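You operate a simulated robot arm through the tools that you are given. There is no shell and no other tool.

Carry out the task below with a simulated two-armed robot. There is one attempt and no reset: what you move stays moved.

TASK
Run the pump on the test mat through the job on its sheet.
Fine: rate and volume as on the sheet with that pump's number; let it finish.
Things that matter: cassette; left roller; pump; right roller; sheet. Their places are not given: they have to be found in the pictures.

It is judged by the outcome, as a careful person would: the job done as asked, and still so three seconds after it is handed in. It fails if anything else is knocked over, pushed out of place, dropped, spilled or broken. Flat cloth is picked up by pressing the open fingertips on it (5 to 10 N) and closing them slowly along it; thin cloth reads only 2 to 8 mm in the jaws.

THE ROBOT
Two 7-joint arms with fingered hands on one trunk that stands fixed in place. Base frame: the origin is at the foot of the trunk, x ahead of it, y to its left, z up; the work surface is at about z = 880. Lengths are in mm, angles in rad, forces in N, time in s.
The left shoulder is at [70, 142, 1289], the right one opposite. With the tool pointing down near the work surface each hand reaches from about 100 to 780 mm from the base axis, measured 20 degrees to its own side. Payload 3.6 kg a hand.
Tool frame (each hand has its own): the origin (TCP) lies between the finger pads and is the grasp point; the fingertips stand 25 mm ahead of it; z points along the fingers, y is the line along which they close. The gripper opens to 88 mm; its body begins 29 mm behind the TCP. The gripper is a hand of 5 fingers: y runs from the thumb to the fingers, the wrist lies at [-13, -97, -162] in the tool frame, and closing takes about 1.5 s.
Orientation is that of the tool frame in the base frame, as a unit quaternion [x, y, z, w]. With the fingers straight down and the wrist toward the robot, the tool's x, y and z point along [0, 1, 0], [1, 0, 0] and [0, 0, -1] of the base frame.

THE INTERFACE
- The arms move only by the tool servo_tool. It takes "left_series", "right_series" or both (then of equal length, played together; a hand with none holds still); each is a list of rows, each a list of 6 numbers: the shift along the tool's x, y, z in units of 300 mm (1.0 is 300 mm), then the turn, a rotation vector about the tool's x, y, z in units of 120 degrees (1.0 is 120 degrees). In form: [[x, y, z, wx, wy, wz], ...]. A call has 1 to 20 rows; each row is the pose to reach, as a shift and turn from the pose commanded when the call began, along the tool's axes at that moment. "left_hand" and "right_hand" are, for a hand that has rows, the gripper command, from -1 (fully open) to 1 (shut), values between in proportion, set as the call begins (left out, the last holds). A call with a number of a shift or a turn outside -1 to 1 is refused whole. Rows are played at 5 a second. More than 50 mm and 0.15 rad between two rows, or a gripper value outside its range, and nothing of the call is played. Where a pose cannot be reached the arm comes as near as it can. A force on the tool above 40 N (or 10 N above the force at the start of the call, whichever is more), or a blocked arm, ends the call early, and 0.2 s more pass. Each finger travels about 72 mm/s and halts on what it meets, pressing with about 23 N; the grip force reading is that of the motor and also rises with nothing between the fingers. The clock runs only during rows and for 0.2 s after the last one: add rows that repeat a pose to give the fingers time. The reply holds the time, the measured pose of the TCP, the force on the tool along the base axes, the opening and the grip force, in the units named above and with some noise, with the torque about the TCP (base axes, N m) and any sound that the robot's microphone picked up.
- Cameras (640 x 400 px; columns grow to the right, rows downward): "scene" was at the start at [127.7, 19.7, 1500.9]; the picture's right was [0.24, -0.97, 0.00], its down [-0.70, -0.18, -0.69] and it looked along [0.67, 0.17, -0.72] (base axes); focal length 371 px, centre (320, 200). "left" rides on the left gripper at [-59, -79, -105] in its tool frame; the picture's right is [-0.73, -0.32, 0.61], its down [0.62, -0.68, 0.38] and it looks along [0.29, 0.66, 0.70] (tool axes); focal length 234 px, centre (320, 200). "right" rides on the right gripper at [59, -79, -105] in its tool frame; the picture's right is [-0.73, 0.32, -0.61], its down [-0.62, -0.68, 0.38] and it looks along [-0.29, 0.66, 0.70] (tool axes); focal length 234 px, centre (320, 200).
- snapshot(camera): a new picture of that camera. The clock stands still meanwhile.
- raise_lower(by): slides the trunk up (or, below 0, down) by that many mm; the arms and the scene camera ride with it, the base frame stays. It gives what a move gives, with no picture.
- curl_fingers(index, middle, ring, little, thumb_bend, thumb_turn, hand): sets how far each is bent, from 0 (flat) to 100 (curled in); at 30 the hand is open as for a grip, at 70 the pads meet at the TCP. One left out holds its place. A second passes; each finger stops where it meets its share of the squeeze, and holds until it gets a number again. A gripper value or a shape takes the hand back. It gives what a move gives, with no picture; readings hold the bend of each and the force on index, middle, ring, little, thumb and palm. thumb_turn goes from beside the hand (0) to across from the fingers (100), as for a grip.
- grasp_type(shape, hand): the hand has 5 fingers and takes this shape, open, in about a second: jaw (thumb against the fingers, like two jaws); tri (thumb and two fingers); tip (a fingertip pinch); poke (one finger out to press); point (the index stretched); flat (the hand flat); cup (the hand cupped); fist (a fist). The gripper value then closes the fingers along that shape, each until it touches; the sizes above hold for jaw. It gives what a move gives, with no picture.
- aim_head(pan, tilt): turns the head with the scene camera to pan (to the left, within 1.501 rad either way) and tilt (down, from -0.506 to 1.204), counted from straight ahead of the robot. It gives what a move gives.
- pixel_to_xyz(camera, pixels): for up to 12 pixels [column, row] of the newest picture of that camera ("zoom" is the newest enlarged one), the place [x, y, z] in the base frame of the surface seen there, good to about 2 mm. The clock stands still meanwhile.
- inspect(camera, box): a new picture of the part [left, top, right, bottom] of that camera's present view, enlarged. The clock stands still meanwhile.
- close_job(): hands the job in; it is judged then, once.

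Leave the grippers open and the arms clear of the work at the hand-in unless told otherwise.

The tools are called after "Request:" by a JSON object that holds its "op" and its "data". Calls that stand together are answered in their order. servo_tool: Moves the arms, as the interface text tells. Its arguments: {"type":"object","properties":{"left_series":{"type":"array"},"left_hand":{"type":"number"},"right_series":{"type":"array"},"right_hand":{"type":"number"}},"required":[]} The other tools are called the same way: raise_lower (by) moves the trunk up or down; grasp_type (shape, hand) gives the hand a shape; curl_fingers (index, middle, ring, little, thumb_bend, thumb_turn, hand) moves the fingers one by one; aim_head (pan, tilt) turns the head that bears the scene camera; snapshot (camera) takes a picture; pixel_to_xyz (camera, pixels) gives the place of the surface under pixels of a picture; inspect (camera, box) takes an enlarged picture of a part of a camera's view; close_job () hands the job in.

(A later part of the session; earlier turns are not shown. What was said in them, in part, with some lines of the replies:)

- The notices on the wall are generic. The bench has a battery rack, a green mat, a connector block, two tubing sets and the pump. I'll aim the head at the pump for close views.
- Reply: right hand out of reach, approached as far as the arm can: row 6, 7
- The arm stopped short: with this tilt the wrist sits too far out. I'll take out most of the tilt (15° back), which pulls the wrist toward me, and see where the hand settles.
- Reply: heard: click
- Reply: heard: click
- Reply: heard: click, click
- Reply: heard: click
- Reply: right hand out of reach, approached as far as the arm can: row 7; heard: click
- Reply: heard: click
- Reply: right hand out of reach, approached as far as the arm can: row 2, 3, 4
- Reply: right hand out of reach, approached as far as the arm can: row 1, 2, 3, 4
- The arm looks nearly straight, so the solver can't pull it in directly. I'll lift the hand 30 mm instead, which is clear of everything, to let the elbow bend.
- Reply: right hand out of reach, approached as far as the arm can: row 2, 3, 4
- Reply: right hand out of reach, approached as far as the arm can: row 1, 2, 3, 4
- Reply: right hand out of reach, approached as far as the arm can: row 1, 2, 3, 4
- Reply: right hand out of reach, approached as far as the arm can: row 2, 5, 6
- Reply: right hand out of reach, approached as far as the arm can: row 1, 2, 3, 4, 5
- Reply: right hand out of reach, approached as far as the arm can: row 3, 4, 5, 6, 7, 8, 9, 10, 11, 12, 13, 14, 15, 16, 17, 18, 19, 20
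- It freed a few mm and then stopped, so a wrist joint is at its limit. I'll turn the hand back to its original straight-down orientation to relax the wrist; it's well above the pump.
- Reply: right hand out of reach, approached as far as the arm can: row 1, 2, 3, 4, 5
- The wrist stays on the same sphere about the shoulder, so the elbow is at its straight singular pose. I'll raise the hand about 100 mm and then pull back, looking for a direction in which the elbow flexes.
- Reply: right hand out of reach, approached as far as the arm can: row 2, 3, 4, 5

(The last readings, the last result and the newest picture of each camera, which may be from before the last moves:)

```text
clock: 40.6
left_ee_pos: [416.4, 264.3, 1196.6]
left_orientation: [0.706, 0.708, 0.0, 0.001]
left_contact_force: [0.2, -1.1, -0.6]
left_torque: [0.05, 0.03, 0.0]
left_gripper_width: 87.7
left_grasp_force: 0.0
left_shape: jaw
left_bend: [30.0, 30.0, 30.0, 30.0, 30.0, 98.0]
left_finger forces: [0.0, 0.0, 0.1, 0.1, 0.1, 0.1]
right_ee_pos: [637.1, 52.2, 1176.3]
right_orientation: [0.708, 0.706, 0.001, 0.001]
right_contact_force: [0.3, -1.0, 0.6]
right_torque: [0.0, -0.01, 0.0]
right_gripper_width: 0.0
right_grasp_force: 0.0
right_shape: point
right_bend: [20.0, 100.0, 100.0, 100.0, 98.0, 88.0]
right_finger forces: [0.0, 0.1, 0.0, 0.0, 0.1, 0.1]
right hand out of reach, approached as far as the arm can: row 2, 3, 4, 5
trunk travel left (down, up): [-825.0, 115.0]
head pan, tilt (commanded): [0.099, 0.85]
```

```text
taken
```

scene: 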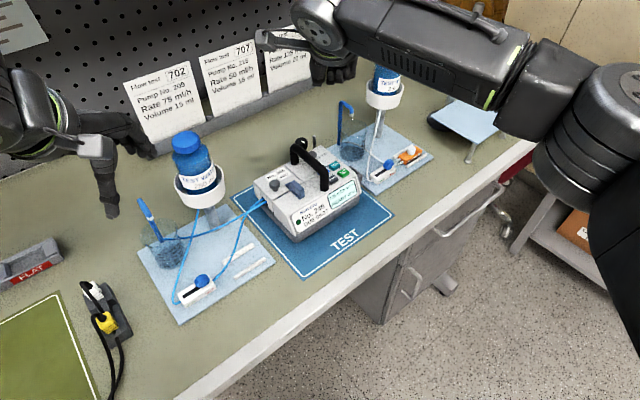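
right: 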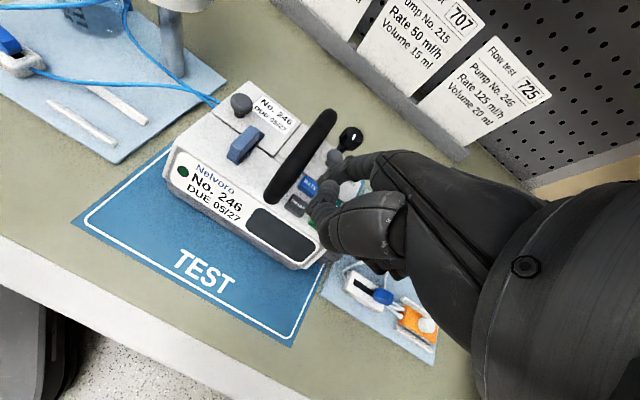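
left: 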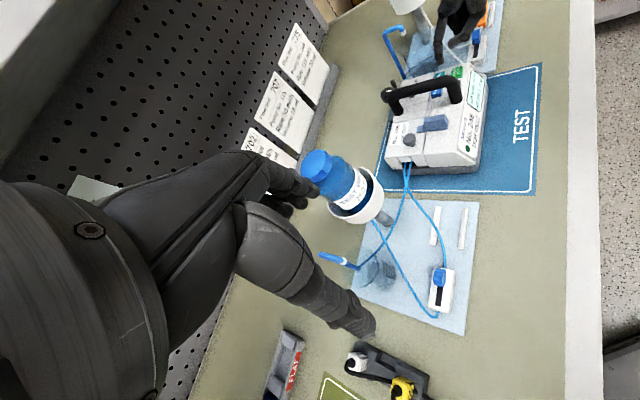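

It's free: the hand is at (637,52,1176) with the elbow bent. I'll move the right hand back near its start area, clear of the left hand's work.

Request:
{"op": "servo_tool", "data": {"right_series": [[-0.0917, -0.0333, 0, 0, 0, 0], [-0.1833, -0.0667, 0, 0, 0, 0], [-0.275, -0.1, 0, 0, 0, 0], [-0.3667, -0.1333, 0, 0, 0, 0], [-0.4167, -0.1667, 0, 0, 0, 0], [-0.4167, -0.1667, 0, 0, 0, 0]]}}

Request:
{"op": "grasp_type", "data": {"hand": "left", "shape": "point"}}

Request:
{"op": "aim_head", "data": {"pan": 0.45, "tilt": 0.95}}

Request:
{"op": "snapshot", "data": {"camera": "scene"}}

Request:
{"op": "snapshot", "data": {"camera": "left"}}

```text
clock: 42.0
left_ee_pos: [417.3, 263.9, 1195.3]
left_orientation: [0.707, 0.708, -0.001, 0.0]
left_contact_force: [-0.3, -0.5, 0.3]
left_torque: [-0.02, 0.0, 0.04]
left_gripper_width: 87.6
left_grasp_force: 0.1
left_shape: jaw
left_bend: [30.0, 30.0, 30.0, 30.0, 30.0, 98.0]
left_finger forces: [0.1, 0.0, 0.0, 0.1, 0.0, 0.1]
right_ee_pos: [591.0, -76.1, 1175.2]
right_orientation: [0.708, 0.706, 0.0, 0.0]
right_contact_force: [0.4, -0.6, -0.1]
right_torque: [0.0, 0.03, 0.01]
right_gripper_width: 0.0
right_grasp_force: 0.1
right_shape: point
right_bend: [20.0, 100.0, 100.0, 100.0, 98.0, 88.0]
right_finger forces: [0.0, 0.0, 0.0, 0.1, 0.1, 0.0]
trunk travel left (down, up): [-825.0, 115.0]
head pan, tilt (commanded): [0.099, 0.85]
```

```text
clock: 42.9
left_ee_pos: [415.3, 263.7, 1194.7]
left_orientation: [0.706, 0.708, 0.0, 0.0]
left_contact_force: [0.0, -0.5, 0.4]
left_torque: [0.02, -0.01, 0.03]
left_gripper_width: 80.7
left_grasp_force: 0.0
left_shape: point
left_bend: [20.0, 100.0, 100.0, 100.0, 98.0, 88.0]
left_finger forces: [0.0, 0.1, 0.1, 0.0, 0.1, 0.0]
right_ee_pos: [588.8, -76.3, 1174.8]
right_orientation: [0.708, 0.706, 0.002, -0.001]
right_contact_force: [0.0, 0.4, -0.8]
right_torque: [-0.02, 0.01, -0.02]
right_gripper_width: 0.3
right_grasp_force: 0.2
right_shape: point
right_bend: [20.0, 100.0, 100.0, 100.0, 98.0, 88.0]
right_finger forces: [0.0, 0.0, 0.1, 0.0, 0.0, 0.1]
trunk travel left (down, up): [-825.0, 115.0]
head pan, tilt (commanded): [0.099, 0.85]
```

```text
clock: 43.7
left_ee_pos: [416.8, 263.1, 1195.2]
left_orientation: [0.706, 0.708, 0.0, 0.001]
left_contact_force: [0.2, 0.3, -0.1]
left_torque: [-0.02, 0.01, -0.02]
left_gripper_width: 80.4
left_grasp_force: 0.1
left_shape: point
left_bend: [20.0, 100.0, 100.0, 100.0, 98.0, 88.0]
left_finger forces: [0.1, 0.1, 0.1, 0.1, 0.1, 0.0]
right_ee_pos: [589.4, -76.0, 1175.6]
right_orientation: [0.707, 0.707, 0.002, 0.0]
right_contact_force: [0.5, -0.1, -0.8]
right_torque: [-0.02, -0.01, -0.02]
right_gripper_width: 0.4
right_grasp_force: 0.1
right_shape: point
right_bend: [20.0, 100.0, 100.0, 100.0, 98.0, 88.0]
right_finger forces: [0.0, 0.1, 0.1, 0.0, 0.0, 0.0]
trunk travel left (down, up): [-825.0, 115.0]
head pan, tilt (commanded): [0.45, 0.949]
```

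```text
taken
```

scene: 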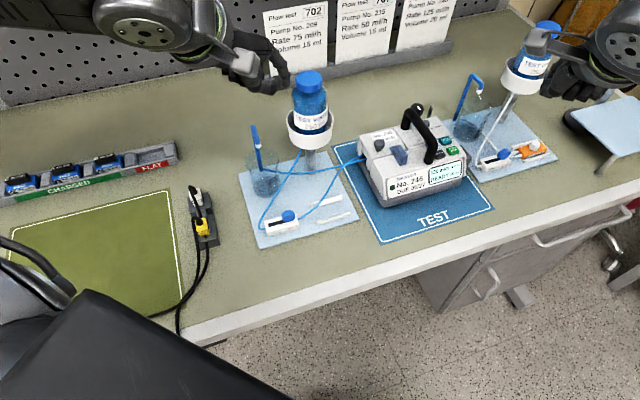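

```text
taken
```

left: 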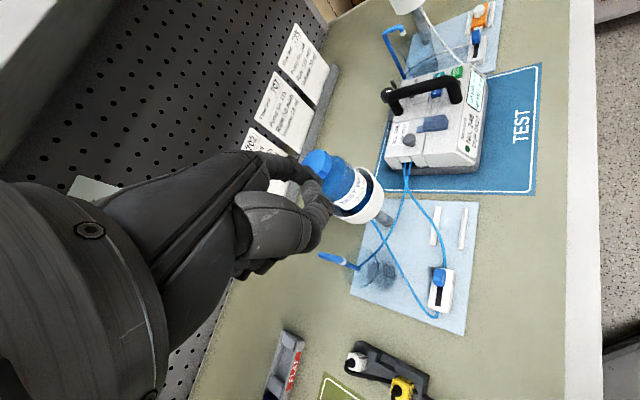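

The right hand is parked and the left hand is in the point shape. I'll tilt the left hand 12° about tool x to lift the thumb clear, and zoom in on the left clamp to check the tube heights beside it.

Request:
{"op": "servo_tool", "data": {"left_series": [[0, 0, 0, 0.05, 0, 0], [0, 0, 0, 0.1, 0, 0], [0, 0, 0, 0.1, 0, 0]]}}

Request:
{"op": "inspect", "data": {"camera": "scene", "box": [225, 120, 375, 260]}}

Request:
{"op": "pixel_to_xyz", "data": {"camera": "zoom", "pixels": [[299, 375], [330, 350], [370, 325], [420, 305], [450, 260], [310, 180], [225, 310], [190, 390], [275, 405], [400, 330]]}}

```text
clock: 44.5
left_ee_pos: [415.3, 263.2, 1194.4]
left_orientation: [0.702, 0.704, -0.074, -0.074]
left_contact_force: [-0.4, 0.1, -0.2]
left_torque: [-0.04, -0.01, -0.01]
left_gripper_width: 80.6
left_grasp_force: 0.2
left_shape: point
left_bend: [20.0, 100.0, 100.0, 100.0, 98.0, 88.0]
left_finger forces: [0.0, 0.0, 0.0, 0.0, 0.0, 0.0]
right_ee_pos: [590.1, -76.0, 1175.2]
right_orientation: [0.708, 0.706, 0.0, 0.0]
right_contact_force: [0.2, 0.8, 0.7]
right_torque: [0.02, 0.0, 0.02]
right_gripper_width: 0.0
right_grasp_force: 0.0
right_shape: point
right_bend: [20.0, 100.0, 100.0, 100.0, 98.0, 88.0]
right_finger forces: [0.1, 0.0, 0.0, 0.0, 0.0, 0.1]
trunk travel left (down, up): [-825.0, 115.0]
head pan, tilt (commanded): [0.45, 0.949]
```

```text
2.86 times, centred on (300, 190) of scene
```

zoom: 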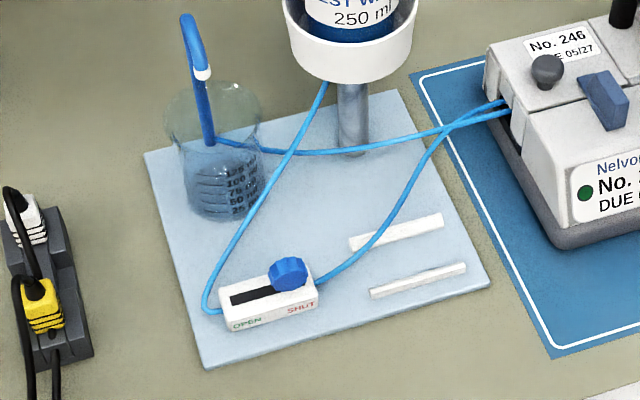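

```text
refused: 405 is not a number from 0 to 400
```

I'll measure the roller, slot, clamp box and tube points on this picture.

Request:
{"op": "pixel_to_xyz", "data": {"camera": "zoom", "pixels": [[288, 261], [302, 275], [272, 278], [288, 285], [236, 298], [226, 315], [318, 290], [221, 291], [322, 279], [345, 266], [375, 240], [402, 200]]}}

Request:
{"op": "pixel_to_xyz", "data": {"camera": "zoom", "pixels": [[430, 150], [323, 88], [282, 172], [232, 258], [206, 300], [400, 235], [420, 280], [350, 140], [250, 140], [204, 120]]}}

```text
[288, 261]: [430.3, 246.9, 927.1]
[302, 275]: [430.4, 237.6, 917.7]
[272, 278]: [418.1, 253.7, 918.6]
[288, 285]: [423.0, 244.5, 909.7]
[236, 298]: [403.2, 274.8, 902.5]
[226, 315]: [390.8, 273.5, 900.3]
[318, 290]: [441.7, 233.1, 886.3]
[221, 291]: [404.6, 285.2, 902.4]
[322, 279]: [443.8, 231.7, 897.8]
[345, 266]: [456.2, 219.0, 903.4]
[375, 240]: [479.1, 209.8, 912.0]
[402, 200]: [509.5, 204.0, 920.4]
```

```text
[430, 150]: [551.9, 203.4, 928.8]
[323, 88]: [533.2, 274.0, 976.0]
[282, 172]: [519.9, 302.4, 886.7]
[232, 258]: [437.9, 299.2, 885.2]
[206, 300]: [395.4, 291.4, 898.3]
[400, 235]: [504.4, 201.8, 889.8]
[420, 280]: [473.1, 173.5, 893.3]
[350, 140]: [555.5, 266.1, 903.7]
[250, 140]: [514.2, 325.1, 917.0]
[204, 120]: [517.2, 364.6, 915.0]
```

The tube leaves the clamp's SHUT end toward +u and lies at z≈898-903 right where my finger approaches, so I'll keep the tip bottom above 910. The roller spans u 115-139, v≈478, top 927. I'll lower the left index to about 960 above the approach spot (449,227).

Request:
{"op": "servo_tool", "data": {"left_series": [[-0.0144, 0.0152, 0.116, 0, 0, 0], [-0.0289, 0.0304, 0.2321, 0, 0, 0], [-0.0433, 0.0456, 0.3481, 0, 0, 0], [-0.0578, 0.0608, 0.4642, 0, 0, 0], [-0.0722, 0.076, 0.5802, 0, 0, 0], [-0.0867, 0.0912, 0.6963, 0, 0, 0], [-0.0867, 0.0912, 0.6963, 0, 0, 0]]}}

Request:
{"op": "snapshot", "data": {"camera": "scene"}}

Request:
{"op": "inspect", "data": {"camera": "scene", "box": [225, 150, 345, 250]}}

Request:
{"op": "snapshot", "data": {"camera": "left"}}

```text
clock: 46.1
left_ee_pos: [401.3, 234.9, 985.5]
left_orientation: [0.703, 0.703, -0.074, -0.074]
left_contact_force: [0.0, 0.0, 0.3]
left_torque: [-0.03, -0.02, 0.02]
left_gripper_width: 80.7
left_grasp_force: 0.1
left_shape: point
left_bend: [20.0, 100.0, 100.0, 100.0, 98.0, 88.0]
left_finger forces: [0.0, 0.0, 0.0, 0.0, 0.1, 0.1]
right_ee_pos: [589.3, -76.5, 1175.7]
right_orientation: [0.708, 0.707, 0.002, 0.0]
right_contact_force: [-0.2, 0.6, -0.5]
right_torque: [-0.05, 0.0, -0.03]
right_gripper_width: 0.0
right_grasp_force: 0.0
right_shape: point
right_bend: [20.0, 100.0, 100.0, 100.0, 98.0, 88.0]
right_finger forces: [0.0, 0.0, 0.0, 0.0, 0.0, 0.0]
trunk travel left (down, up): [-825.0, 115.0]
head pan, tilt (commanded): [0.45, 0.949]
```

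```text
taken
```

scene: 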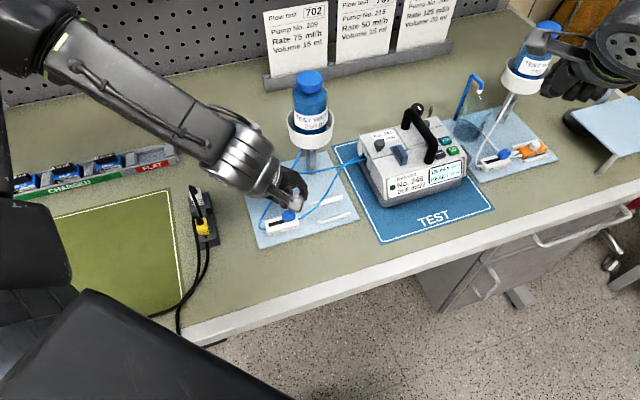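

```text
4.00 times, centred on (285, 200) of scene
```

zoom: 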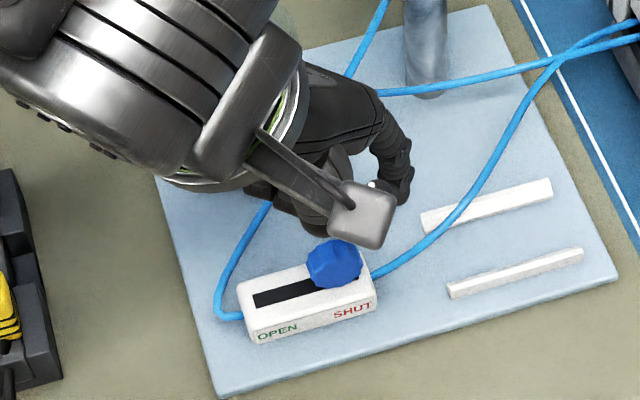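

```text
taken
```

left: 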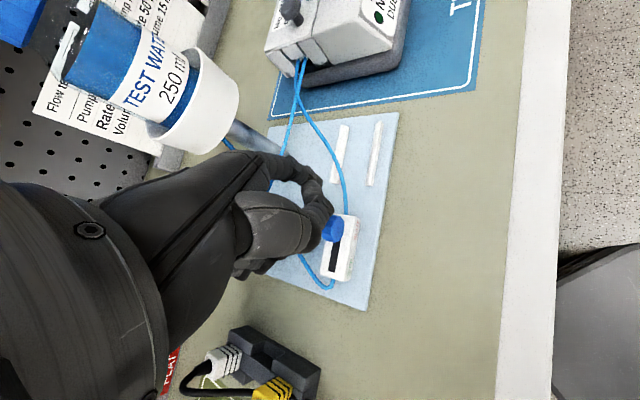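

The index is visible at about (400,190) in the zoom. I'll measure its tip before going lower.

Request:
{"op": "inspect", "data": {"camera": "left", "box": [250, 140, 400, 300]}}

Request:
{"op": "pixel_to_xyz", "data": {"camera": "zoom", "pixels": [[335, 170], [325, 150], [330, 190], [300, 120], [345, 215], [330, 220], [360, 225], [300, 190]]}}

Request:
{"op": "inspect", "data": {"camera": "scene", "box": [225, 150, 345, 250]}}

Request:
{"op": "pixel_to_xyz", "data": {"camera": "zoom", "pixels": [[405, 190], [402, 178], [398, 160], [395, 140], [408, 198], [410, 175]]}}

```text
2.50 times, centred on (325, 220) of left
```

zoom: 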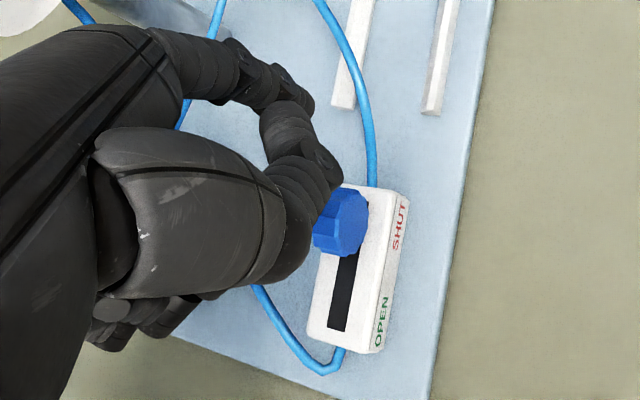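

```text
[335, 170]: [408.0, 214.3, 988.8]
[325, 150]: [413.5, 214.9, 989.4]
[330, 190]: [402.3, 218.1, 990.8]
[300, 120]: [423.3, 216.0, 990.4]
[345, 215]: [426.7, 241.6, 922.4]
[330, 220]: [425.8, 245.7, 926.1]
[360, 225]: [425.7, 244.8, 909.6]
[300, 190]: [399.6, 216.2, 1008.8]
```

```text
4.00 times, centred on (285, 200) of scene
```

zoom: 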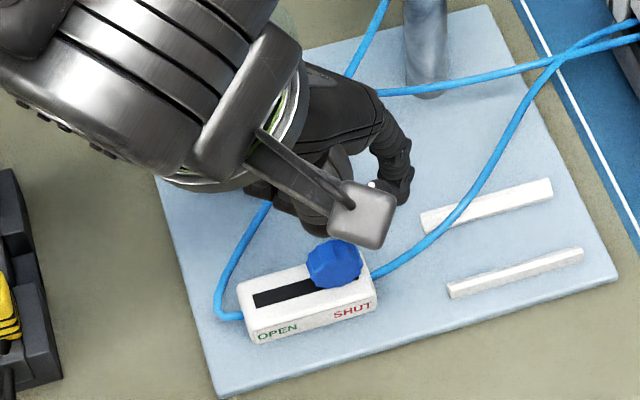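

```text
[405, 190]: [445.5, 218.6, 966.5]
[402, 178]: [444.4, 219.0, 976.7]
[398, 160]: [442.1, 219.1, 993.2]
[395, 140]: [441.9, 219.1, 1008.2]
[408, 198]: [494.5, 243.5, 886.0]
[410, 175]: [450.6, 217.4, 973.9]
```

The tip center is near (450.5,224) with its bottom at about z=960, which puts it 20 mm beyond the roller's SHUT side and in line with the slot. I'll lower it 47 mm to z≈913, just above the tube, and watch the force.

Request:
{"op": "servo_tool", "data": {"left_series": [[0, 0.0109, 0.0511, 0, 0, 0], [0, 0.0217, 0.1021, 0, 0, 0], [0, 0.0284, 0.1336, 0, 0, 0], [0, 0.0326, 0.1532, 0, 0, 0], [0, 0.0326, 0.1532, 0, 0, 0]]}}

Request:
{"op": "inspect", "data": {"camera": "scene", "box": [225, 150, 345, 250]}}

Request:
{"op": "inspect", "data": {"camera": "left", "box": [250, 140, 400, 300]}}

```text
clock: 47.3
left_ee_pos: [398.7, 236.8, 938.2]
left_orientation: [0.702, 0.704, -0.073, -0.074]
left_contact_force: [-0.1, -0.1, -0.7]
left_torque: [0.0, 0.0, -0.01]
left_gripper_width: 80.3
left_grasp_force: 0.1
left_shape: point
left_bend: [20.0, 100.0, 100.0, 100.0, 98.0, 88.0]
left_finger forces: [0.0, 0.1, 0.1, 0.0, 0.0, 0.0]
right_ee_pos: [589.3, -75.4, 1174.4]
right_orientation: [0.708, 0.706, 0.001, 0.0]
right_contact_force: [0.3, -0.1, 0.7]
right_torque: [-0.01, 0.01, 0.01]
right_gripper_width: 0.2
right_grasp_force: 0.1
right_shape: point
right_bend: [20.0, 100.0, 100.0, 100.0, 98.0, 88.0]
right_finger forces: [0.0, 0.0, 0.0, 0.0, 0.1, 0.0]
trunk travel left (down, up): [-825.0, 115.0]
head pan, tilt (commanded): [0.45, 0.949]
```

```text
4.00 times, centred on (285, 200) of scene
```

zoom: 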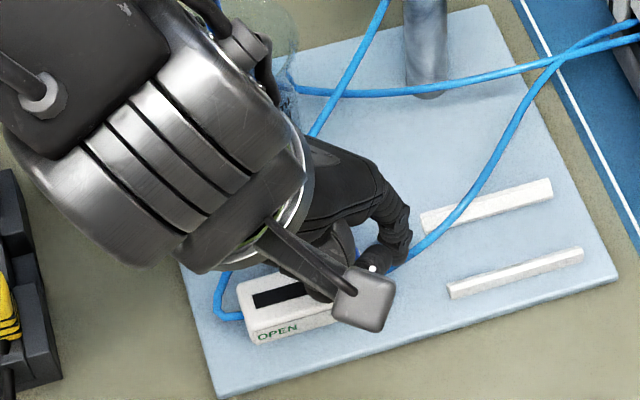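

```text
2.50 times, centred on (325, 220) of left
```

zoom: 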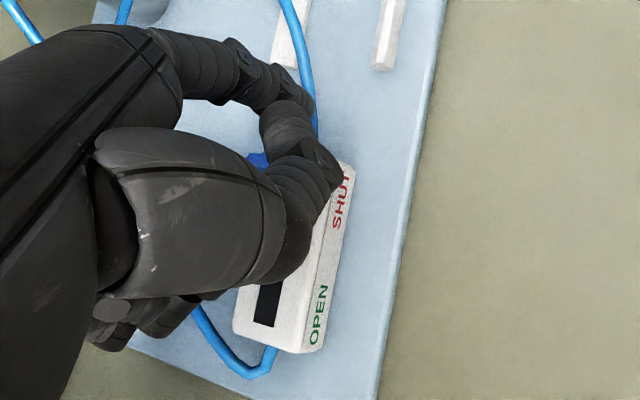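

No contact yet and the tip is beside the roller, above the tube. I'll push along the slot toward OPEN, 22 mm first, and read the force.

Request:
{"op": "servo_tool", "data": {"left_series": [[0.0094, -0.0092, 0.002, 0, 0, 0], [0.0189, -0.0184, 0.0039, 0, 0, 0], [0.0283, -0.0277, 0.0059, 0, 0, 0], [0.0377, -0.0369, 0.0078, 0, 0, 0], [0.0448, -0.0438, 0.0093, 0, 0, 0], [0.0519, -0.0507, 0.0108, 0, 0, 0]]}}

Request:
{"op": "inspect", "data": {"camera": "left", "box": [250, 140, 400, 300]}}

Request:
{"op": "inspect", "data": {"camera": "scene", "box": [225, 150, 345, 250]}}

Request:
{"op": "inspect", "data": {"camera": "right", "box": [0, 0, 200, 200]}}

```text
clock: 48.7
left_ee_pos: [383.7, 252.7, 938.0]
left_orientation: [0.704, 0.703, -0.074, -0.074]
left_contact_force: [0.5, -1.1, -0.7]
left_torque: [0.02, -0.01, 0.0]
left_gripper_width: 0.0
left_grasp_force: 0.0
left_shape: point
left_bend: [20.0, 100.0, 100.0, 100.0, 98.0, 88.0]
left_finger forces: [0.3, 0.0, 0.0, 0.0, 0.0, 0.0]
right_ee_pos: [589.0, -75.3, 1175.6]
right_orientation: [0.708, 0.706, 0.001, 0.0]
right_contact_force: [0.4, 0.5, 0.1]
right_torque: [0.04, 0.0, 0.0]
right_gripper_width: 0.0
right_grasp_force: 0.1
right_shape: point
right_bend: [20.0, 100.0, 100.0, 100.0, 98.0, 88.0]
right_finger forces: [0.0, 0.1, 0.0, 0.1, 0.0, 0.0]
trunk travel left (down, up): [-825.0, 115.0]
head pan, tilt (commanded): [0.45, 0.949]
```

```text
2.50 times, centred on (325, 220) of left
```

zoom: 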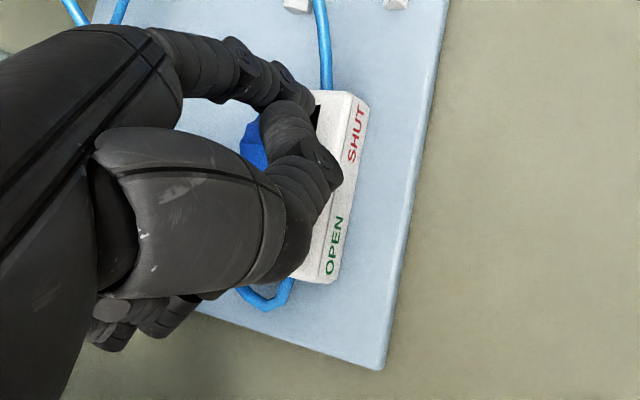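

```text
4.00 times, centred on (285, 200) of scene
```

zoom: 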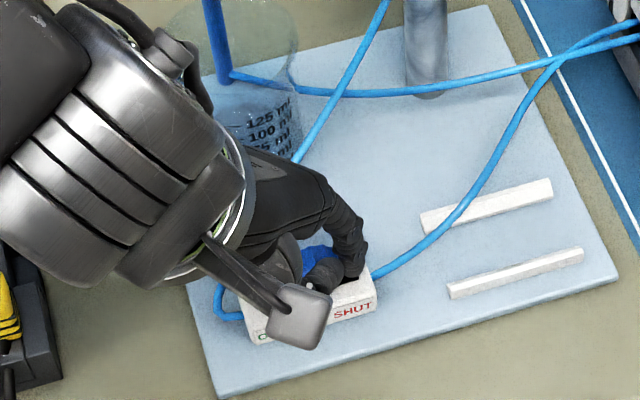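

```text
2.00 times, centred on (100, 100) of right
```

zoom: 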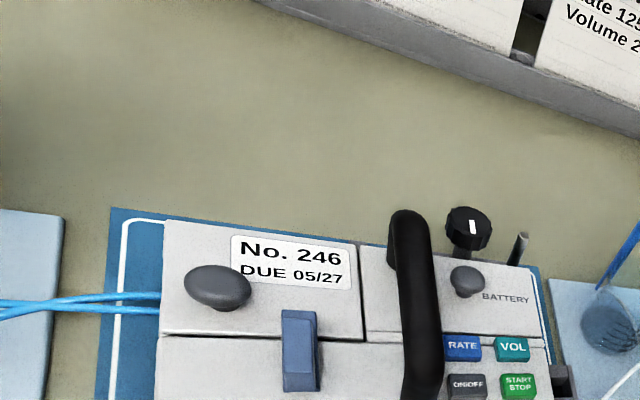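

The roller is moving: blue is visible ahead of the finger, the slot is showing behind it, and force is about 1 N. I'll push 15 mm further.

Request:
{"op": "servo_tool", "data": {"left_series": [[0.0071, -0.0069, 0.0015, 0, 0, 0], [0.0141, -0.0138, 0.0029, 0, 0, 0], [0.0212, -0.0207, 0.0044, 0, 0, 0], [0.0283, -0.0277, 0.0059, 0, 0, 0], [0.0354, -0.0346, 0.0074, 0, 0, 0]]}}

Request:
{"op": "inspect", "data": {"camera": "left", "box": [250, 100, 400, 260]}}

Request:
{"op": "inspect", "data": {"camera": "scene", "box": [225, 150, 345, 250]}}

```text
clock: 49.9
left_ee_pos: [374.4, 262.6, 939.7]
left_orientation: [0.703, 0.703, -0.074, -0.074]
left_contact_force: [0.8, 0.2, -0.2]
left_torque: [-0.02, -0.02, 0.0]
left_gripper_width: 0.1
left_grasp_force: 0.1
left_shape: point
left_bend: [20.0, 100.0, 100.0, 100.0, 98.0, 88.0]
left_finger forces: [0.4, 0.0, 0.1, 0.1, 0.0, 0.0]
right_ee_pos: [589.5, -74.6, 1175.4]
right_orientation: [0.708, 0.706, 0.001, 0.0]
right_contact_force: [-0.2, 0.2, -1.4]
right_torque: [0.01, 0.0, -0.02]
right_gripper_width: 0.0
right_grasp_force: 0.0
right_shape: point
right_bend: [20.0, 100.0, 100.0, 100.0, 98.0, 88.0]
right_finger forces: [0.0, 0.1, 0.0, 0.0, 0.1, 0.1]
trunk travel left (down, up): [-825.0, 115.0]
head pan, tilt (commanded): [0.45, 0.949]
```

```text
2.50 times, centred on (325, 180) of left
```

zoom: 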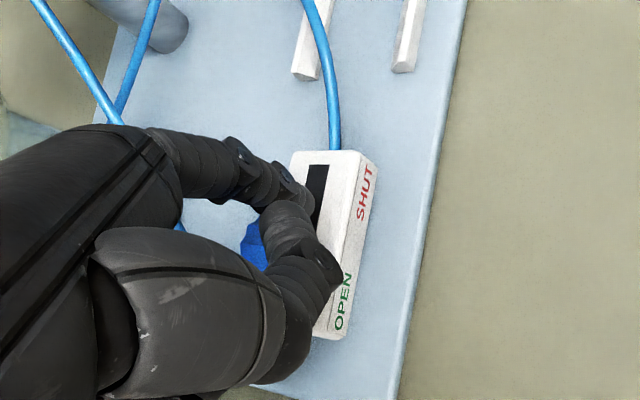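

```text
4.00 times, centred on (285, 200) of scene
```

zoom: 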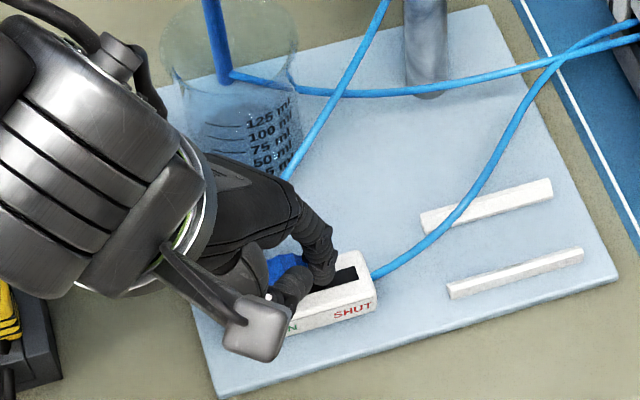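

The slot on the SHUT side is showing clearly now, still with almost no force. I'll push 9 mm more toward the OPEN end stop.

Request:
{"op": "servo_tool", "data": {"left_series": [[0.0047, -0.0046, 0.001, 0, 0, 0], [0.0094, -0.0092, 0.002, 0, 0, 0], [0.0141, -0.0138, 0.0029, 0, 0, 0], [0.0189, -0.0184, 0.0039, 0, 0, 0], [0.0212, -0.0207, 0.0044, 0, 0, 0]]}}

Request:
{"op": "inspect", "data": {"camera": "scene", "box": [225, 150, 345, 250]}}

Request:
{"op": "inspect", "data": {"camera": "left", "box": [250, 100, 400, 260]}}

```text
clock: 51.1
left_ee_pos: [368.5, 269.2, 939.7]
left_orientation: [0.704, 0.702, -0.073, -0.074]
left_contact_force: [1.8, -2.3, 0.1]
left_torque: [-0.04, -0.01, -0.09]
left_gripper_width: 0.0
left_grasp_force: 0.0
left_shape: point
left_bend: [19.0, 100.0, 100.0, 100.0, 98.0, 88.0]
left_finger forces: [1.9, 0.0, 0.0, 0.0, 0.1, 0.1]
right_ee_pos: [589.2, -76.5, 1174.8]
right_orientation: [0.708, 0.707, 0.001, 0.0]
right_contact_force: [-0.1, 0.5, -0.1]
right_torque: [0.0, 0.01, -0.01]
right_gripper_width: 0.3
right_grasp_force: 0.0
right_shape: point
right_bend: [20.0, 100.0, 100.0, 100.0, 98.0, 88.0]
right_finger forces: [0.0, 0.0, 0.1, 0.0, 0.0, 0.0]
trunk travel left (down, up): [-825.0, 115.0]
head pan, tilt (commanded): [0.45, 0.949]
```

```text
4.00 times, centred on (285, 200) of scene
```

zoom: 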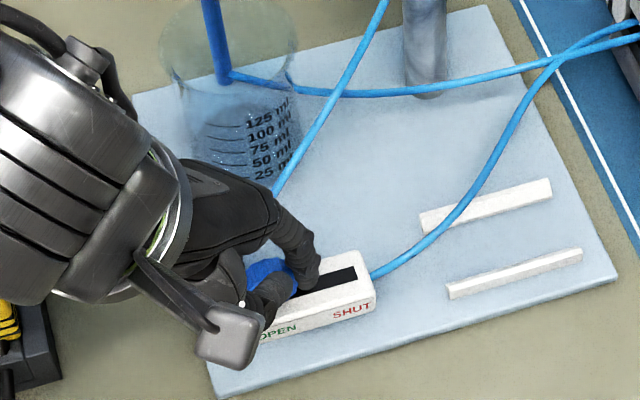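

```text
2.50 times, centred on (325, 180) of left
```

zoom: 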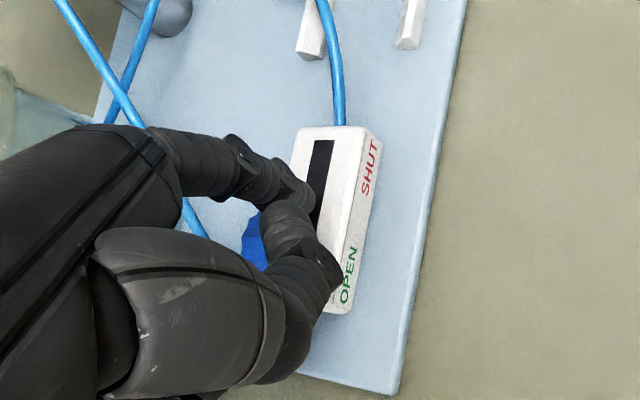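

Force has risen to about 3 N, so the roller is at the OPEN end stop. I'll nudge 2 mm more, back off along the slot, and lift to look.

Request:
{"op": "servo_tool", "data": {"left_series": [[0.0047, -0.0046, 0.001, 0, 0, 0], [0.0047, -0.0046, 0.001, 0, 0, 0], [-0.0118, 0.0115, -0.0025, 0, 0, 0], [-0.0236, 0.0231, -0.0049, 0, 0, 0], [-0.0236, 0.0023, -0.1027, 0, 0, 0], [-0.0236, -0.0185, -0.2005, 0, 0, 0], [-0.0236, -0.0393, -0.2983, 0, 0, 0], [-0.0236, -0.0601, -0.3961, 0, 0, 0]]}}

Request:
{"op": "inspect", "data": {"camera": "scene", "box": [225, 150, 345, 250]}}

Request:
{"op": "snapshot", "data": {"camera": "left"}}

```text
clock: 52.9
left_ee_pos: [372.9, 262.8, 1058.0]
left_orientation: [0.702, 0.705, -0.074, -0.074]
left_contact_force: [-1.3, -0.2, 0.4]
left_torque: [0.01, 0.01, 0.02]
left_gripper_width: 0.0
left_grasp_force: 0.1
left_shape: point
left_bend: [20.0, 100.0, 100.0, 100.0, 98.0, 88.0]
left_finger forces: [0.0, 0.0, 0.0, 0.0, 0.1, 0.1]
right_ee_pos: [590.2, -77.5, 1176.5]
right_orientation: [0.708, 0.706, 0.001, 0.0]
right_contact_force: [-0.2, 0.3, 0.4]
right_torque: [0.03, 0.02, 0.04]
right_gripper_width: 0.3
right_grasp_force: 0.0
right_shape: point
right_bend: [20.0, 100.0, 100.0, 100.0, 98.0, 88.0]
right_finger forces: [0.0, 0.0, 0.0, 0.1, 0.0, 0.1]
trunk travel left (down, up): [-825.0, 115.0]
head pan, tilt (commanded): [0.45, 0.949]
```

```text
4.00 times, centred on (285, 200) of scene
```

zoom: 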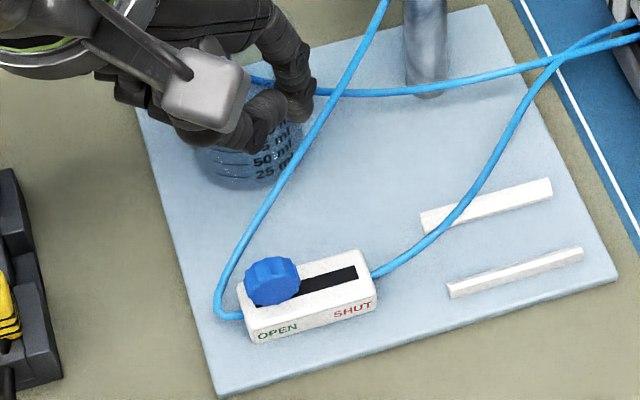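

```text
taken
```

left: 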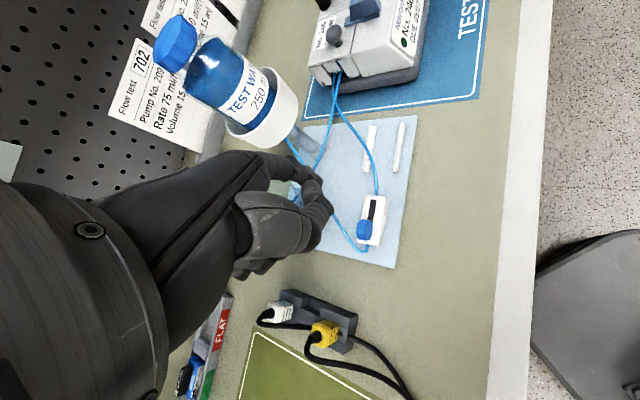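

The left roller is at OPEN. I'll raise the left hand out of the way and at the same time yaw the right hand 45° again for pressing START.

Request:
{"op": "servo_tool", "data": {"left_series": [[0, -0.015, -0.0706, 0, 0, 0], [0, -0.03, -0.1413, 0, 0, 0], [0, -0.045, -0.2119, 0, 0, 0], [0, -0.06, -0.2825, 0, 0, 0], [0, -0.075, -0.3532, 0, 0, 0], [0, -0.0901, -0.4238, 0, 0, 0], [0, -0.0901, -0.4238, 0, 0, 0]], "right_series": [[0, 0, 0, 0, 0, -0.0625], [0, 0, 0, 0, 0, -0.125], [0, 0, 0, 0, 0, -0.1875], [0, 0, 0, 0, 0, -0.25], [0, 0, 0, 0, 0, -0.3125], [0, 0, 0, 0, 0, -0.375], [0, 0, 0, 0, 0, -0.375]]}}

Request:
{"op": "servo_tool", "data": {"right_series": [[0, 0, 0, 0.0375, 0, 0], [0, 0, 0, 0.075, 0, 0], [0, 0, 0, 0.075, 0, 0]]}}

Request:
{"op": "aim_head", "data": {"pan": 0.1, "tilt": 0.85}}

Request:
{"op": "snapshot", "data": {"camera": "scene"}}

```text
clock: 54.5
left_ee_pos: [374.2, 263.6, 1188.4]
left_orientation: [0.702, 0.704, -0.074, -0.073]
left_contact_force: [-0.1, 0.8, -0.4]
left_torque: [-0.06, -0.03, -0.02]
left_gripper_width: 0.0
left_grasp_force: 0.0
left_shape: point
left_bend: [20.0, 100.0, 100.0, 100.0, 98.0, 88.0]
left_finger forces: [0.0, 0.1, 0.0, 0.0, 0.0, 0.0]
right_ee_pos: [590.4, -74.7, 1176.0]
right_orientation: [0.382, 0.924, 0.001, 0.0]
right_contact_force: [0.2, 0.1, 0.1]
right_torque: [0.01, 0.03, 0.0]
right_gripper_width: 0.0
right_grasp_force: 0.1
right_shape: point
right_bend: [20.0, 100.0, 100.0, 100.0, 98.0, 88.0]
right_finger forces: [0.1, 0.0, 0.0, 0.1, 0.0, 0.0]
trunk travel left (down, up): [-825.0, 115.0]
head pan, tilt (commanded): [0.45, 0.949]
```

```text
clock: 55.3
left_ee_pos: [375.6, 261.8, 1188.0]
left_orientation: [0.703, 0.704, -0.075, -0.074]
left_contact_force: [-0.4, -0.1, 0.8]
left_torque: [0.0, 0.01, -0.02]
left_gripper_width: 0.0
left_grasp_force: 0.1
left_shape: point
left_bend: [20.0, 100.0, 100.0, 100.0, 98.0, 88.0]
left_finger forces: [0.0, 0.0, 0.0, 0.0, 0.2, 0.0]
right_ee_pos: [589.0, -75.6, 1174.4]
right_orientation: [0.383, 0.921, -0.071, -0.03]
right_contact_force: [0.1, -0.8, -0.4]
right_torque: [0.01, -0.03, 0.01]
right_gripper_width: 0.0
right_grasp_force: 0.1
right_shape: point
right_bend: [20.0, 100.0, 100.0, 100.0, 98.0, 88.0]
right_finger forces: [0.1, 0.0, 0.1, 0.0, 0.1, 0.0]
trunk travel left (down, up): [-825.0, 115.0]
head pan, tilt (commanded): [0.45, 0.949]
```

```text
clock: 56.2
left_ee_pos: [374.7, 264.2, 1186.7]
left_orientation: [0.702, 0.704, -0.074, -0.074]
left_contact_force: [0.9, 0.1, 0.9]
left_torque: [0.01, 0.0, 0.02]
left_gripper_width: 0.0
left_grasp_force: 0.1
left_shape: point
left_bend: [20.0, 100.0, 100.0, 100.0, 98.0, 88.0]
left_finger forces: [0.1, 0.1, 0.0, 0.1, 0.1, 0.0]
right_ee_pos: [591.3, -74.2, 1173.5]
right_orientation: [0.382, 0.921, -0.072, -0.029]
right_contact_force: [-0.1, -1.2, -0.1]
right_torque: [0.0, 0.02, 0.01]
right_gripper_width: 0.0
right_grasp_force: 0.2
right_shape: point
right_bend: [20.0, 100.0, 100.0, 100.0, 98.0, 88.0]
right_finger forces: [0.0, 0.1, 0.0, 0.1, 0.0, 0.0]
trunk travel left (down, up): [-825.0, 115.0]
head pan, tilt (commanded): [0.099, 0.85]
```

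```text
taken
```

scene: 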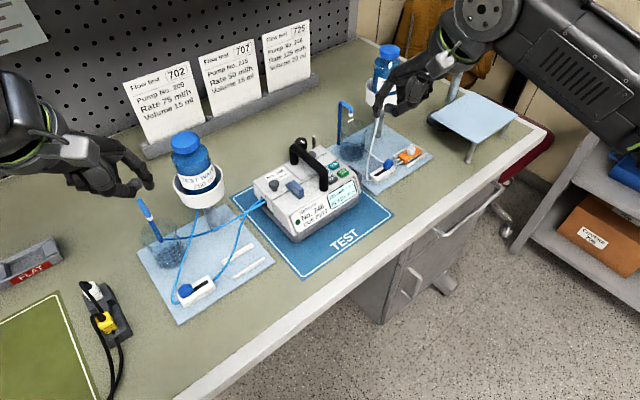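

I'll bring the right index over START at (672.5,15.5), with its tip at about z=1000.

Request:
{"op": "servo_tool", "data": {"right_series": [[-0.0028, 0.0525, 0.0771, 0, 0, 0], [-0.0055, 0.105, 0.1541, 0, 0, 0], [-0.0083, 0.1575, 0.2312, 0, 0, 0], [-0.011, 0.21, 0.3082, 0, 0, 0], [-0.0138, 0.2625, 0.3853, 0, 0, 0], [-0.0165, 0.315, 0.4623, 0, 0, 0], [-0.0165, 0.315, 0.4623, 0, 0, 0]]}}

Request:
{"op": "inspect", "data": {"camera": "scene", "box": [270, 110, 390, 210]}}

```text
clock: 57.8
left_ee_pos: [374.7, 262.9, 1187.0]
left_orientation: [0.702, 0.704, -0.074, -0.074]
left_contact_force: [0.2, 0.8, -0.6]
left_torque: [-0.02, 0.02, -0.01]
left_gripper_width: 0.0
left_grasp_force: 0.0
left_shape: point
left_bend: [20.0, 100.0, 100.0, 100.0, 98.0, 88.0]
left_finger forces: [0.1, 0.0, 0.0, 0.0, 0.1, 0.0]
right_ee_pos: [646.9, -27.9, 1021.6]
right_orientation: [0.382, 0.921, -0.072, -0.03]
right_contact_force: [0.5, 0.6, 0.1]
right_torque: [0.01, -0.01, 0.0]
right_gripper_width: 0.0
right_grasp_force: 0.0
right_shape: point
right_bend: [20.0, 100.0, 100.0, 100.0, 98.0, 88.0]
right_finger forces: [0.1, 0.0, 0.0, 0.1, 0.0, 0.0]
trunk travel left (down, up): [-825.0, 115.0]
head pan, tilt (commanded): [0.099, 0.85]
```

```text
4.00 times, centred on (330, 160) of scene
```

zoom: 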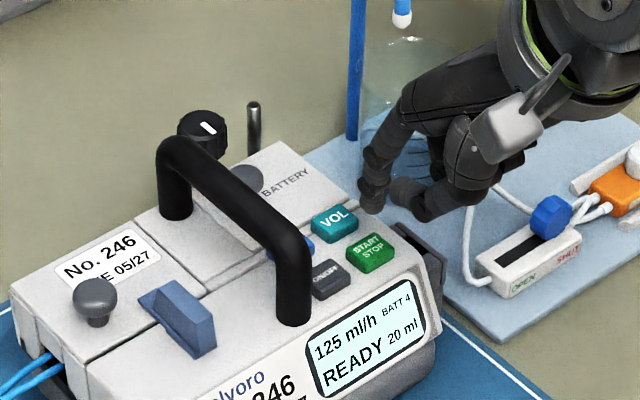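

The display still reads 125 ml/h, 20 ml, READY. I'll measure the tip and START before pressing.

Request:
{"op": "pixel_to_xyz", "data": {"camera": "zoom", "pixels": [[372, 208], [373, 200], [374, 188], [370, 253], [362, 246], [380, 240], [370, 237], [345, 252], [392, 252], [335, 218]]}}

```text
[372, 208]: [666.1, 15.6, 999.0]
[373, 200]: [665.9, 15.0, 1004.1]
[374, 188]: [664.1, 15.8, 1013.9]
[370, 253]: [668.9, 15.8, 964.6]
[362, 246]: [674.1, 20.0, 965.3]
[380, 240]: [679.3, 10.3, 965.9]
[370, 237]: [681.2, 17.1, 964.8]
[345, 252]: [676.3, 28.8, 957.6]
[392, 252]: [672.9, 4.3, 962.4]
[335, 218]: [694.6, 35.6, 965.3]
```

The tip at (674,15.5) is centered on START. I'll press it once, down to about z=960, and retract.

Request:
{"op": "servo_tool", "data": {"right_series": [[0, 0.0078, 0.0494, 0, 0, 0], [0, 0.0146, 0.0922, 0, 0, 0], [0, 0.0166, 0.1053, 0, 0, 0], [0, 0.0177, 0.1119, 0, 0, 0], [0, 0.0187, 0.1185, 0, 0, 0], [0, 0.0192, 0.1218, 0, 0, 0], [0, 0.0146, 0.0922, 0, 0, 0], [0, 0.0078, 0.0494, 0, 0, 0], [0, 0, 0, 0, 0, 0]]}}

Request:
{"op": "inspect", "data": {"camera": "scene", "box": [270, 130, 390, 230]}}

```text
clock: 59.8
left_ee_pos: [375.2, 263.5, 1187.8]
left_orientation: [0.702, 0.704, -0.074, -0.073]
left_contact_force: [0.3, 0.2, -0.3]
left_torque: [-0.02, 0.01, -0.01]
left_gripper_width: 0.0
left_grasp_force: 0.0
left_shape: point
left_bend: [20.0, 100.0, 100.0, 100.0, 98.0, 88.0]
left_finger forces: [0.0, 0.0, 0.0, 0.1, 0.1, 0.0]
right_ee_pos: [643.9, -28.5, 1022.9]
right_orientation: [0.383, 0.921, -0.072, -0.03]
right_contact_force: [-0.2, -0.7, 0.0]
right_torque: [-0.01, -0.02, 0.0]
right_gripper_width: 0.1
right_grasp_force: 0.2
right_shape: point
right_bend: [20.0, 100.0, 100.0, 100.0, 98.0, 88.0]
right_finger forces: [0.0, 0.0, 0.1, 0.1, 0.1, 0.1]
trunk travel left (down, up): [-825.0, 115.0]
head pan, tilt (commanded): [0.099, 0.85]
heard: click
```

```text
4.00 times, centred on (330, 180) of scene
```

zoom: 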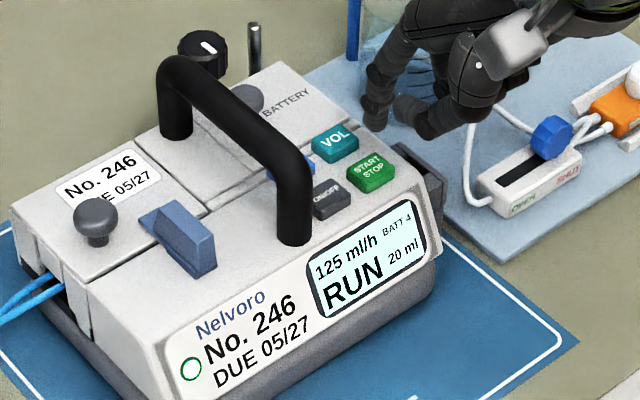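

It shows RUN at 125 ml/h. I'll withdraw the right hand up and back along the way it came, then watch the run.

Request:
{"op": "servo_tool", "data": {"right_series": [[0.0028, -0.0525, -0.0771, 0, 0, 0], [0.0055, -0.105, -0.1541, 0, 0, 0], [0.0083, -0.1575, -0.2312, 0, 0, 0], [0.011, -0.21, -0.3082, 0, 0, 0], [0.0138, -0.2625, -0.3853, 0, 0, 0], [0.0165, -0.315, -0.4623, 0, 0, 0], [0.0165, -0.4, -0.4623, 0, 0, 0], [0.0165, -0.4, -0.4623, 0, 0, 0]]}}

Request:
{"op": "aim_head", "data": {"pan": 0.25, "tilt": 0.95}}

Request:
{"op": "snapshot", "data": {"camera": "scene"}}

Request:
{"op": "inspect", "data": {"camera": "scene", "box": [290, 100, 430, 210]}}

```text
clock: 61.6
left_ee_pos: [376.2, 263.8, 1188.5]
left_orientation: [0.703, 0.704, -0.074, -0.074]
left_contact_force: [0.7, 0.7, -0.1]
left_torque: [0.03, 0.01, -0.01]
left_gripper_width: 0.2
left_grasp_force: 0.1
left_shape: point
left_bend: [20.0, 100.0, 100.0, 100.0, 98.0, 88.0]
left_finger forces: [0.1, 0.1, 0.0, 0.0, 0.1, 0.1]
right_ee_pos: [571.8, -93.4, 1178.3]
right_orientation: [0.382, 0.921, -0.072, -0.03]
right_contact_force: [-0.5, 0.8, 0.1]
right_torque: [0.0, -0.01, 0.0]
right_gripper_width: 0.0
right_grasp_force: 0.1
right_shape: point
right_bend: [20.0, 100.0, 100.0, 100.0, 98.0, 88.0]
right_finger forces: [0.0, 0.0, 0.1, 0.0, 0.1, 0.1]
trunk travel left (down, up): [-825.0, 115.0]
head pan, tilt (commanded): [0.099, 0.85]
```

```text
clock: 62.3
left_ee_pos: [375.7, 264.3, 1187.1]
left_orientation: [0.703, 0.704, -0.074, -0.074]
left_contact_force: [0.2, -0.3, 0.0]
left_torque: [0.0, -0.01, -0.01]
left_gripper_width: 0.0
left_grasp_force: 0.0
left_shape: point
left_bend: [20.0, 100.0, 100.0, 100.0, 98.0, 88.0]
left_finger forces: [0.1, 0.0, 0.1, 0.1, 0.0, 0.0]
right_ee_pos: [571.4, -93.0, 1179.0]
right_orientation: [0.383, 0.921, -0.071, -0.03]
right_contact_force: [-0.2, -0.6, 0.7]
right_torque: [-0.02, -0.02, -0.01]
right_gripper_width: 0.2
right_grasp_force: 0.1
right_shape: point
right_bend: [20.0, 100.0, 100.0, 100.0, 98.0, 88.0]
right_finger forces: [0.0, 0.0, 0.0, 0.0, 0.0, 0.1]
trunk travel left (down, up): [-825.0, 115.0]
head pan, tilt (commanded): [0.25, 0.949]
```

```text
taken
```

scene: 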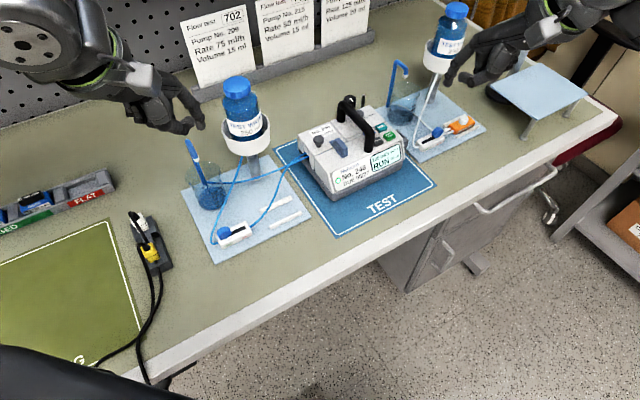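

```text
3.64 times, centred on (360, 155) of scene
```

zoom: 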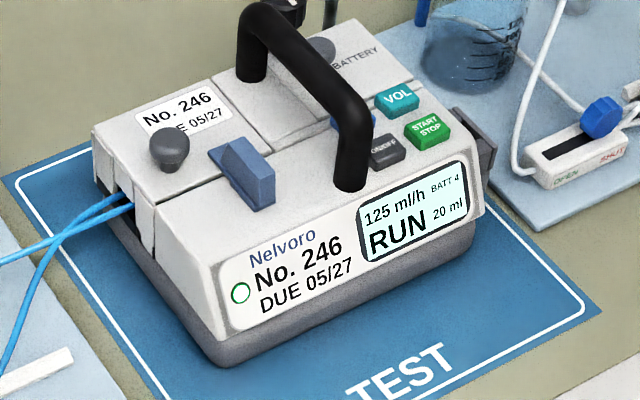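

The pump is in RUN. While it works I'll open both hands back to the jaw shape, well clear of everything, and check progress.

Request:
{"op": "grasp_type", "data": {"hand": "right", "shape": "jaw"}}

Request:
{"op": "grasp_type", "data": {"hand": "left", "shape": "jaw"}}

Request:
{"op": "servo_tool", "data": {"right_series": [[0, 0, 0, 0, 0, 0], [0, 0, 0, 0, 0, 0], [0, 0, 0, 0, 0, 0], [0, 0, 0, 0, 0, 0], [0, 0, 0, 0, 0, 0], [0, 0, 0, 0, 0, 0], [0, 0, 0, 0, 0, 0], [0, 0, 0, 0, 0, 0], [0, 0, 0, 0, 0, 0], [0, 0, 0, 0, 0, 0], [0, 0, 0, 0, 0, 0], [0, 0, 0, 0, 0, 0], [0, 0, 0, 0, 0, 0], [0, 0, 0, 0, 0, 0], [0, 0, 0, 0, 0, 0], [0, 0, 0, 0, 0, 0], [0, 0, 0, 0, 0, 0], [0, 0, 0, 0, 0, 0], [0, 0, 0, 0, 0, 0], [0, 0, 0, 0, 0, 0]]}}

Request:
{"op": "inspect", "data": {"camera": "scene", "box": [290, 100, 430, 210]}}

Request:
{"op": "inspect", "data": {"camera": "scene", "box": [160, 120, 320, 270]}}

```text
clock: 63.2
left_ee_pos: [376.0, 263.5, 1187.9]
left_orientation: [0.703, 0.704, -0.074, -0.074]
left_contact_force: [0.3, -0.4, -0.9]
left_torque: [0.01, 0.02, 0.01]
left_gripper_width: 0.0
left_grasp_force: 0.1
left_shape: point
left_bend: [20.0, 100.0, 100.0, 100.0, 98.0, 88.0]
left_finger forces: [0.0, 0.0, 0.0, 0.0, 0.0, 0.1]
right_ee_pos: [571.2, -92.9, 1178.8]
right_orientation: [0.382, 0.921, -0.072, -0.03]
right_contact_force: [0.1, 0.4, 0.2]
right_torque: [0.04, 0.01, 0.02]
right_gripper_width: 87.6
right_grasp_force: 0.0
right_shape: jaw
right_bend: [30.0, 30.0, 30.0, 30.0, 30.0, 97.0]
right_finger forces: [0.1, 0.0, 0.0, 0.1, 0.0, 0.0]
trunk travel left (down, up): [-825.0, 115.0]
head pan, tilt (commanded): [0.25, 0.949]
```

```text
clock: 64.1
left_ee_pos: [375.7, 261.8, 1189.0]
left_orientation: [0.702, 0.704, -0.074, -0.074]
left_contact_force: [-0.6, 0.3, -0.4]
left_torque: [-0.03, 0.01, 0.02]
left_gripper_width: 87.9
left_grasp_force: 0.0
left_shape: jaw
left_bend: [30.0, 30.0, 30.0, 30.0, 30.0, 97.0]
left_finger forces: [0.0, 0.0, 0.0, 0.1, 0.1, 0.0]
right_ee_pos: [573.3, -94.3, 1178.5]
right_orientation: [0.382, 0.921, -0.071, -0.03]
right_contact_force: [0.0, 0.6, 0.9]
right_torque: [0.0, 0.03, 0.0]
right_gripper_width: 87.7
right_grasp_force: 0.1
right_shape: jaw
right_bend: [30.0, 30.0, 30.0, 30.0, 30.0, 97.0]
right_finger forces: [0.1, 0.0, 0.0, 0.1, 0.1, 0.0]
trunk travel left (down, up): [-825.0, 115.0]
head pan, tilt (commanded): [0.25, 0.949]
```

```text
clock: 68.3
left_ee_pos: [376.0, 262.9, 1187.6]
left_orientation: [0.703, 0.704, -0.073, -0.074]
left_contact_force: [-0.8, -0.7, -0.1]
left_torque: [-0.02, 0.02, -0.02]
left_gripper_width: 88.0
left_grasp_force: 0.1
left_shape: jaw
left_bend: [30.0, 30.0, 30.0, 30.0, 30.0, 97.0]
left_finger forces: [0.0, 0.1, 0.0, 0.0, 0.0, 0.0]
right_ee_pos: [572.9, -92.6, 1179.1]
right_orientation: [0.383, 0.92, -0.071, -0.03]
right_contact_force: [0.4, 0.6, 0.1]
right_torque: [-0.01, 0.0, 0.04]
right_gripper_width: 87.8
right_grasp_force: 0.0
right_shape: jaw
right_bend: [30.0, 30.0, 30.0, 30.0, 30.0, 97.0]
right_finger forces: [0.0, 0.0, 0.1, 0.0, 0.0, 0.0]
trunk travel left (down, up): [-825.0, 115.0]
head pan, tilt (commanded): [0.25, 0.949]
```

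```text
3.64 times, centred on (360, 155) of scene
```

zoom: 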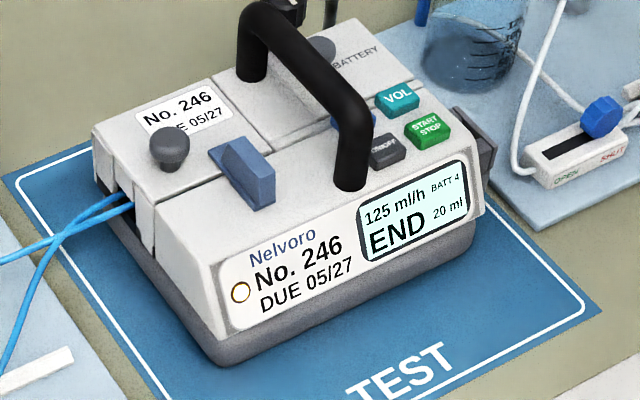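

```text
2.67 times, centred on (240, 195) of scene
```

zoom: 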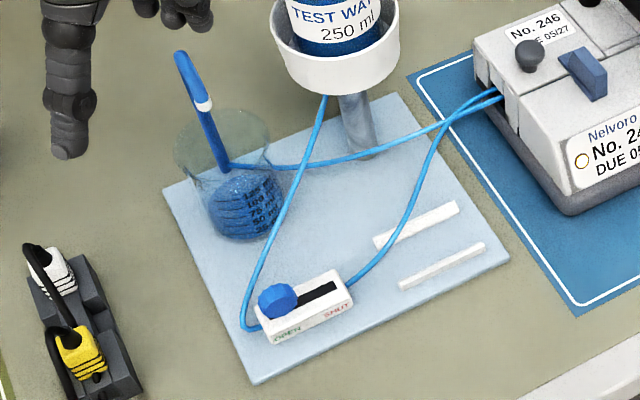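

The display shows END at 125 ml/h, 20 ml, and the left beaker has filled. I'll take one last overall look before handing in.

Request:
{"op": "snapshot", "data": {"camera": "scene"}}

Request:
{"op": "snapshot", "data": {"camera": "right"}}

```text
taken
```

scene: 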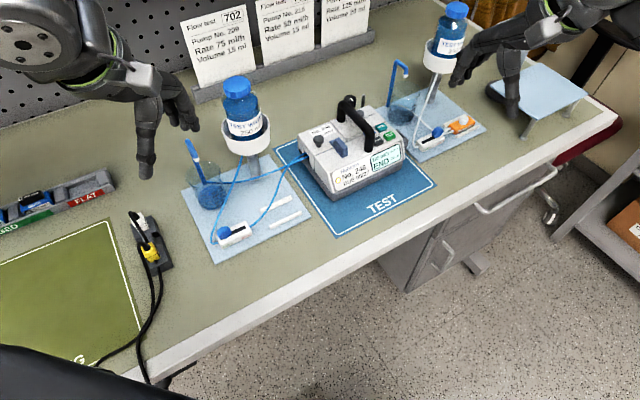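

```text
taken
```

right: 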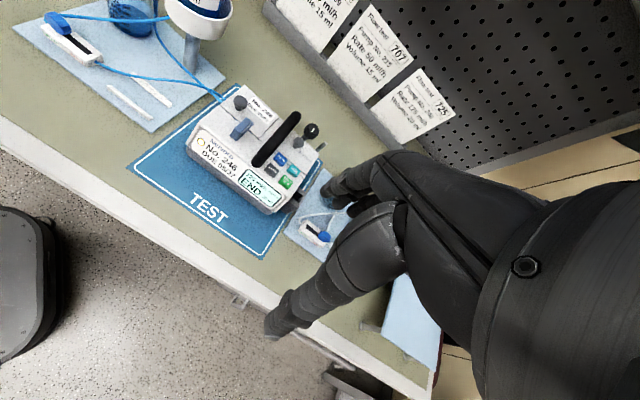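

Everything is in place: the pump sits on the mat at END, the left roller is OPEN and the right set is untouched. Both hands are open and clear, so I'm handing the job in.

Request:
{"op": "close_job", "data": {}}

```text
The job is handed in.
```

Pump No. 246 on the test mat ran its job from sheet 725 (125 ml/h, 20 ml) to the end. Its display reads END at 125 ml/h and 20 ml, and the left beaker filled.

- **Line used:** The blue lines from the left set run into the pump, so I opened the left roller. I left the right set and its roller, still at SHUT, alone.
- **Reach problem:** The right arm got stuck at its reach limit after the second volume press. I worked it free above the pump before pressing START, and I saw nothing on the bench moved by it.
- **State at hand-in:** The pump is still on, the left roller is still at OPEN, and both hands are open and clear of the work.
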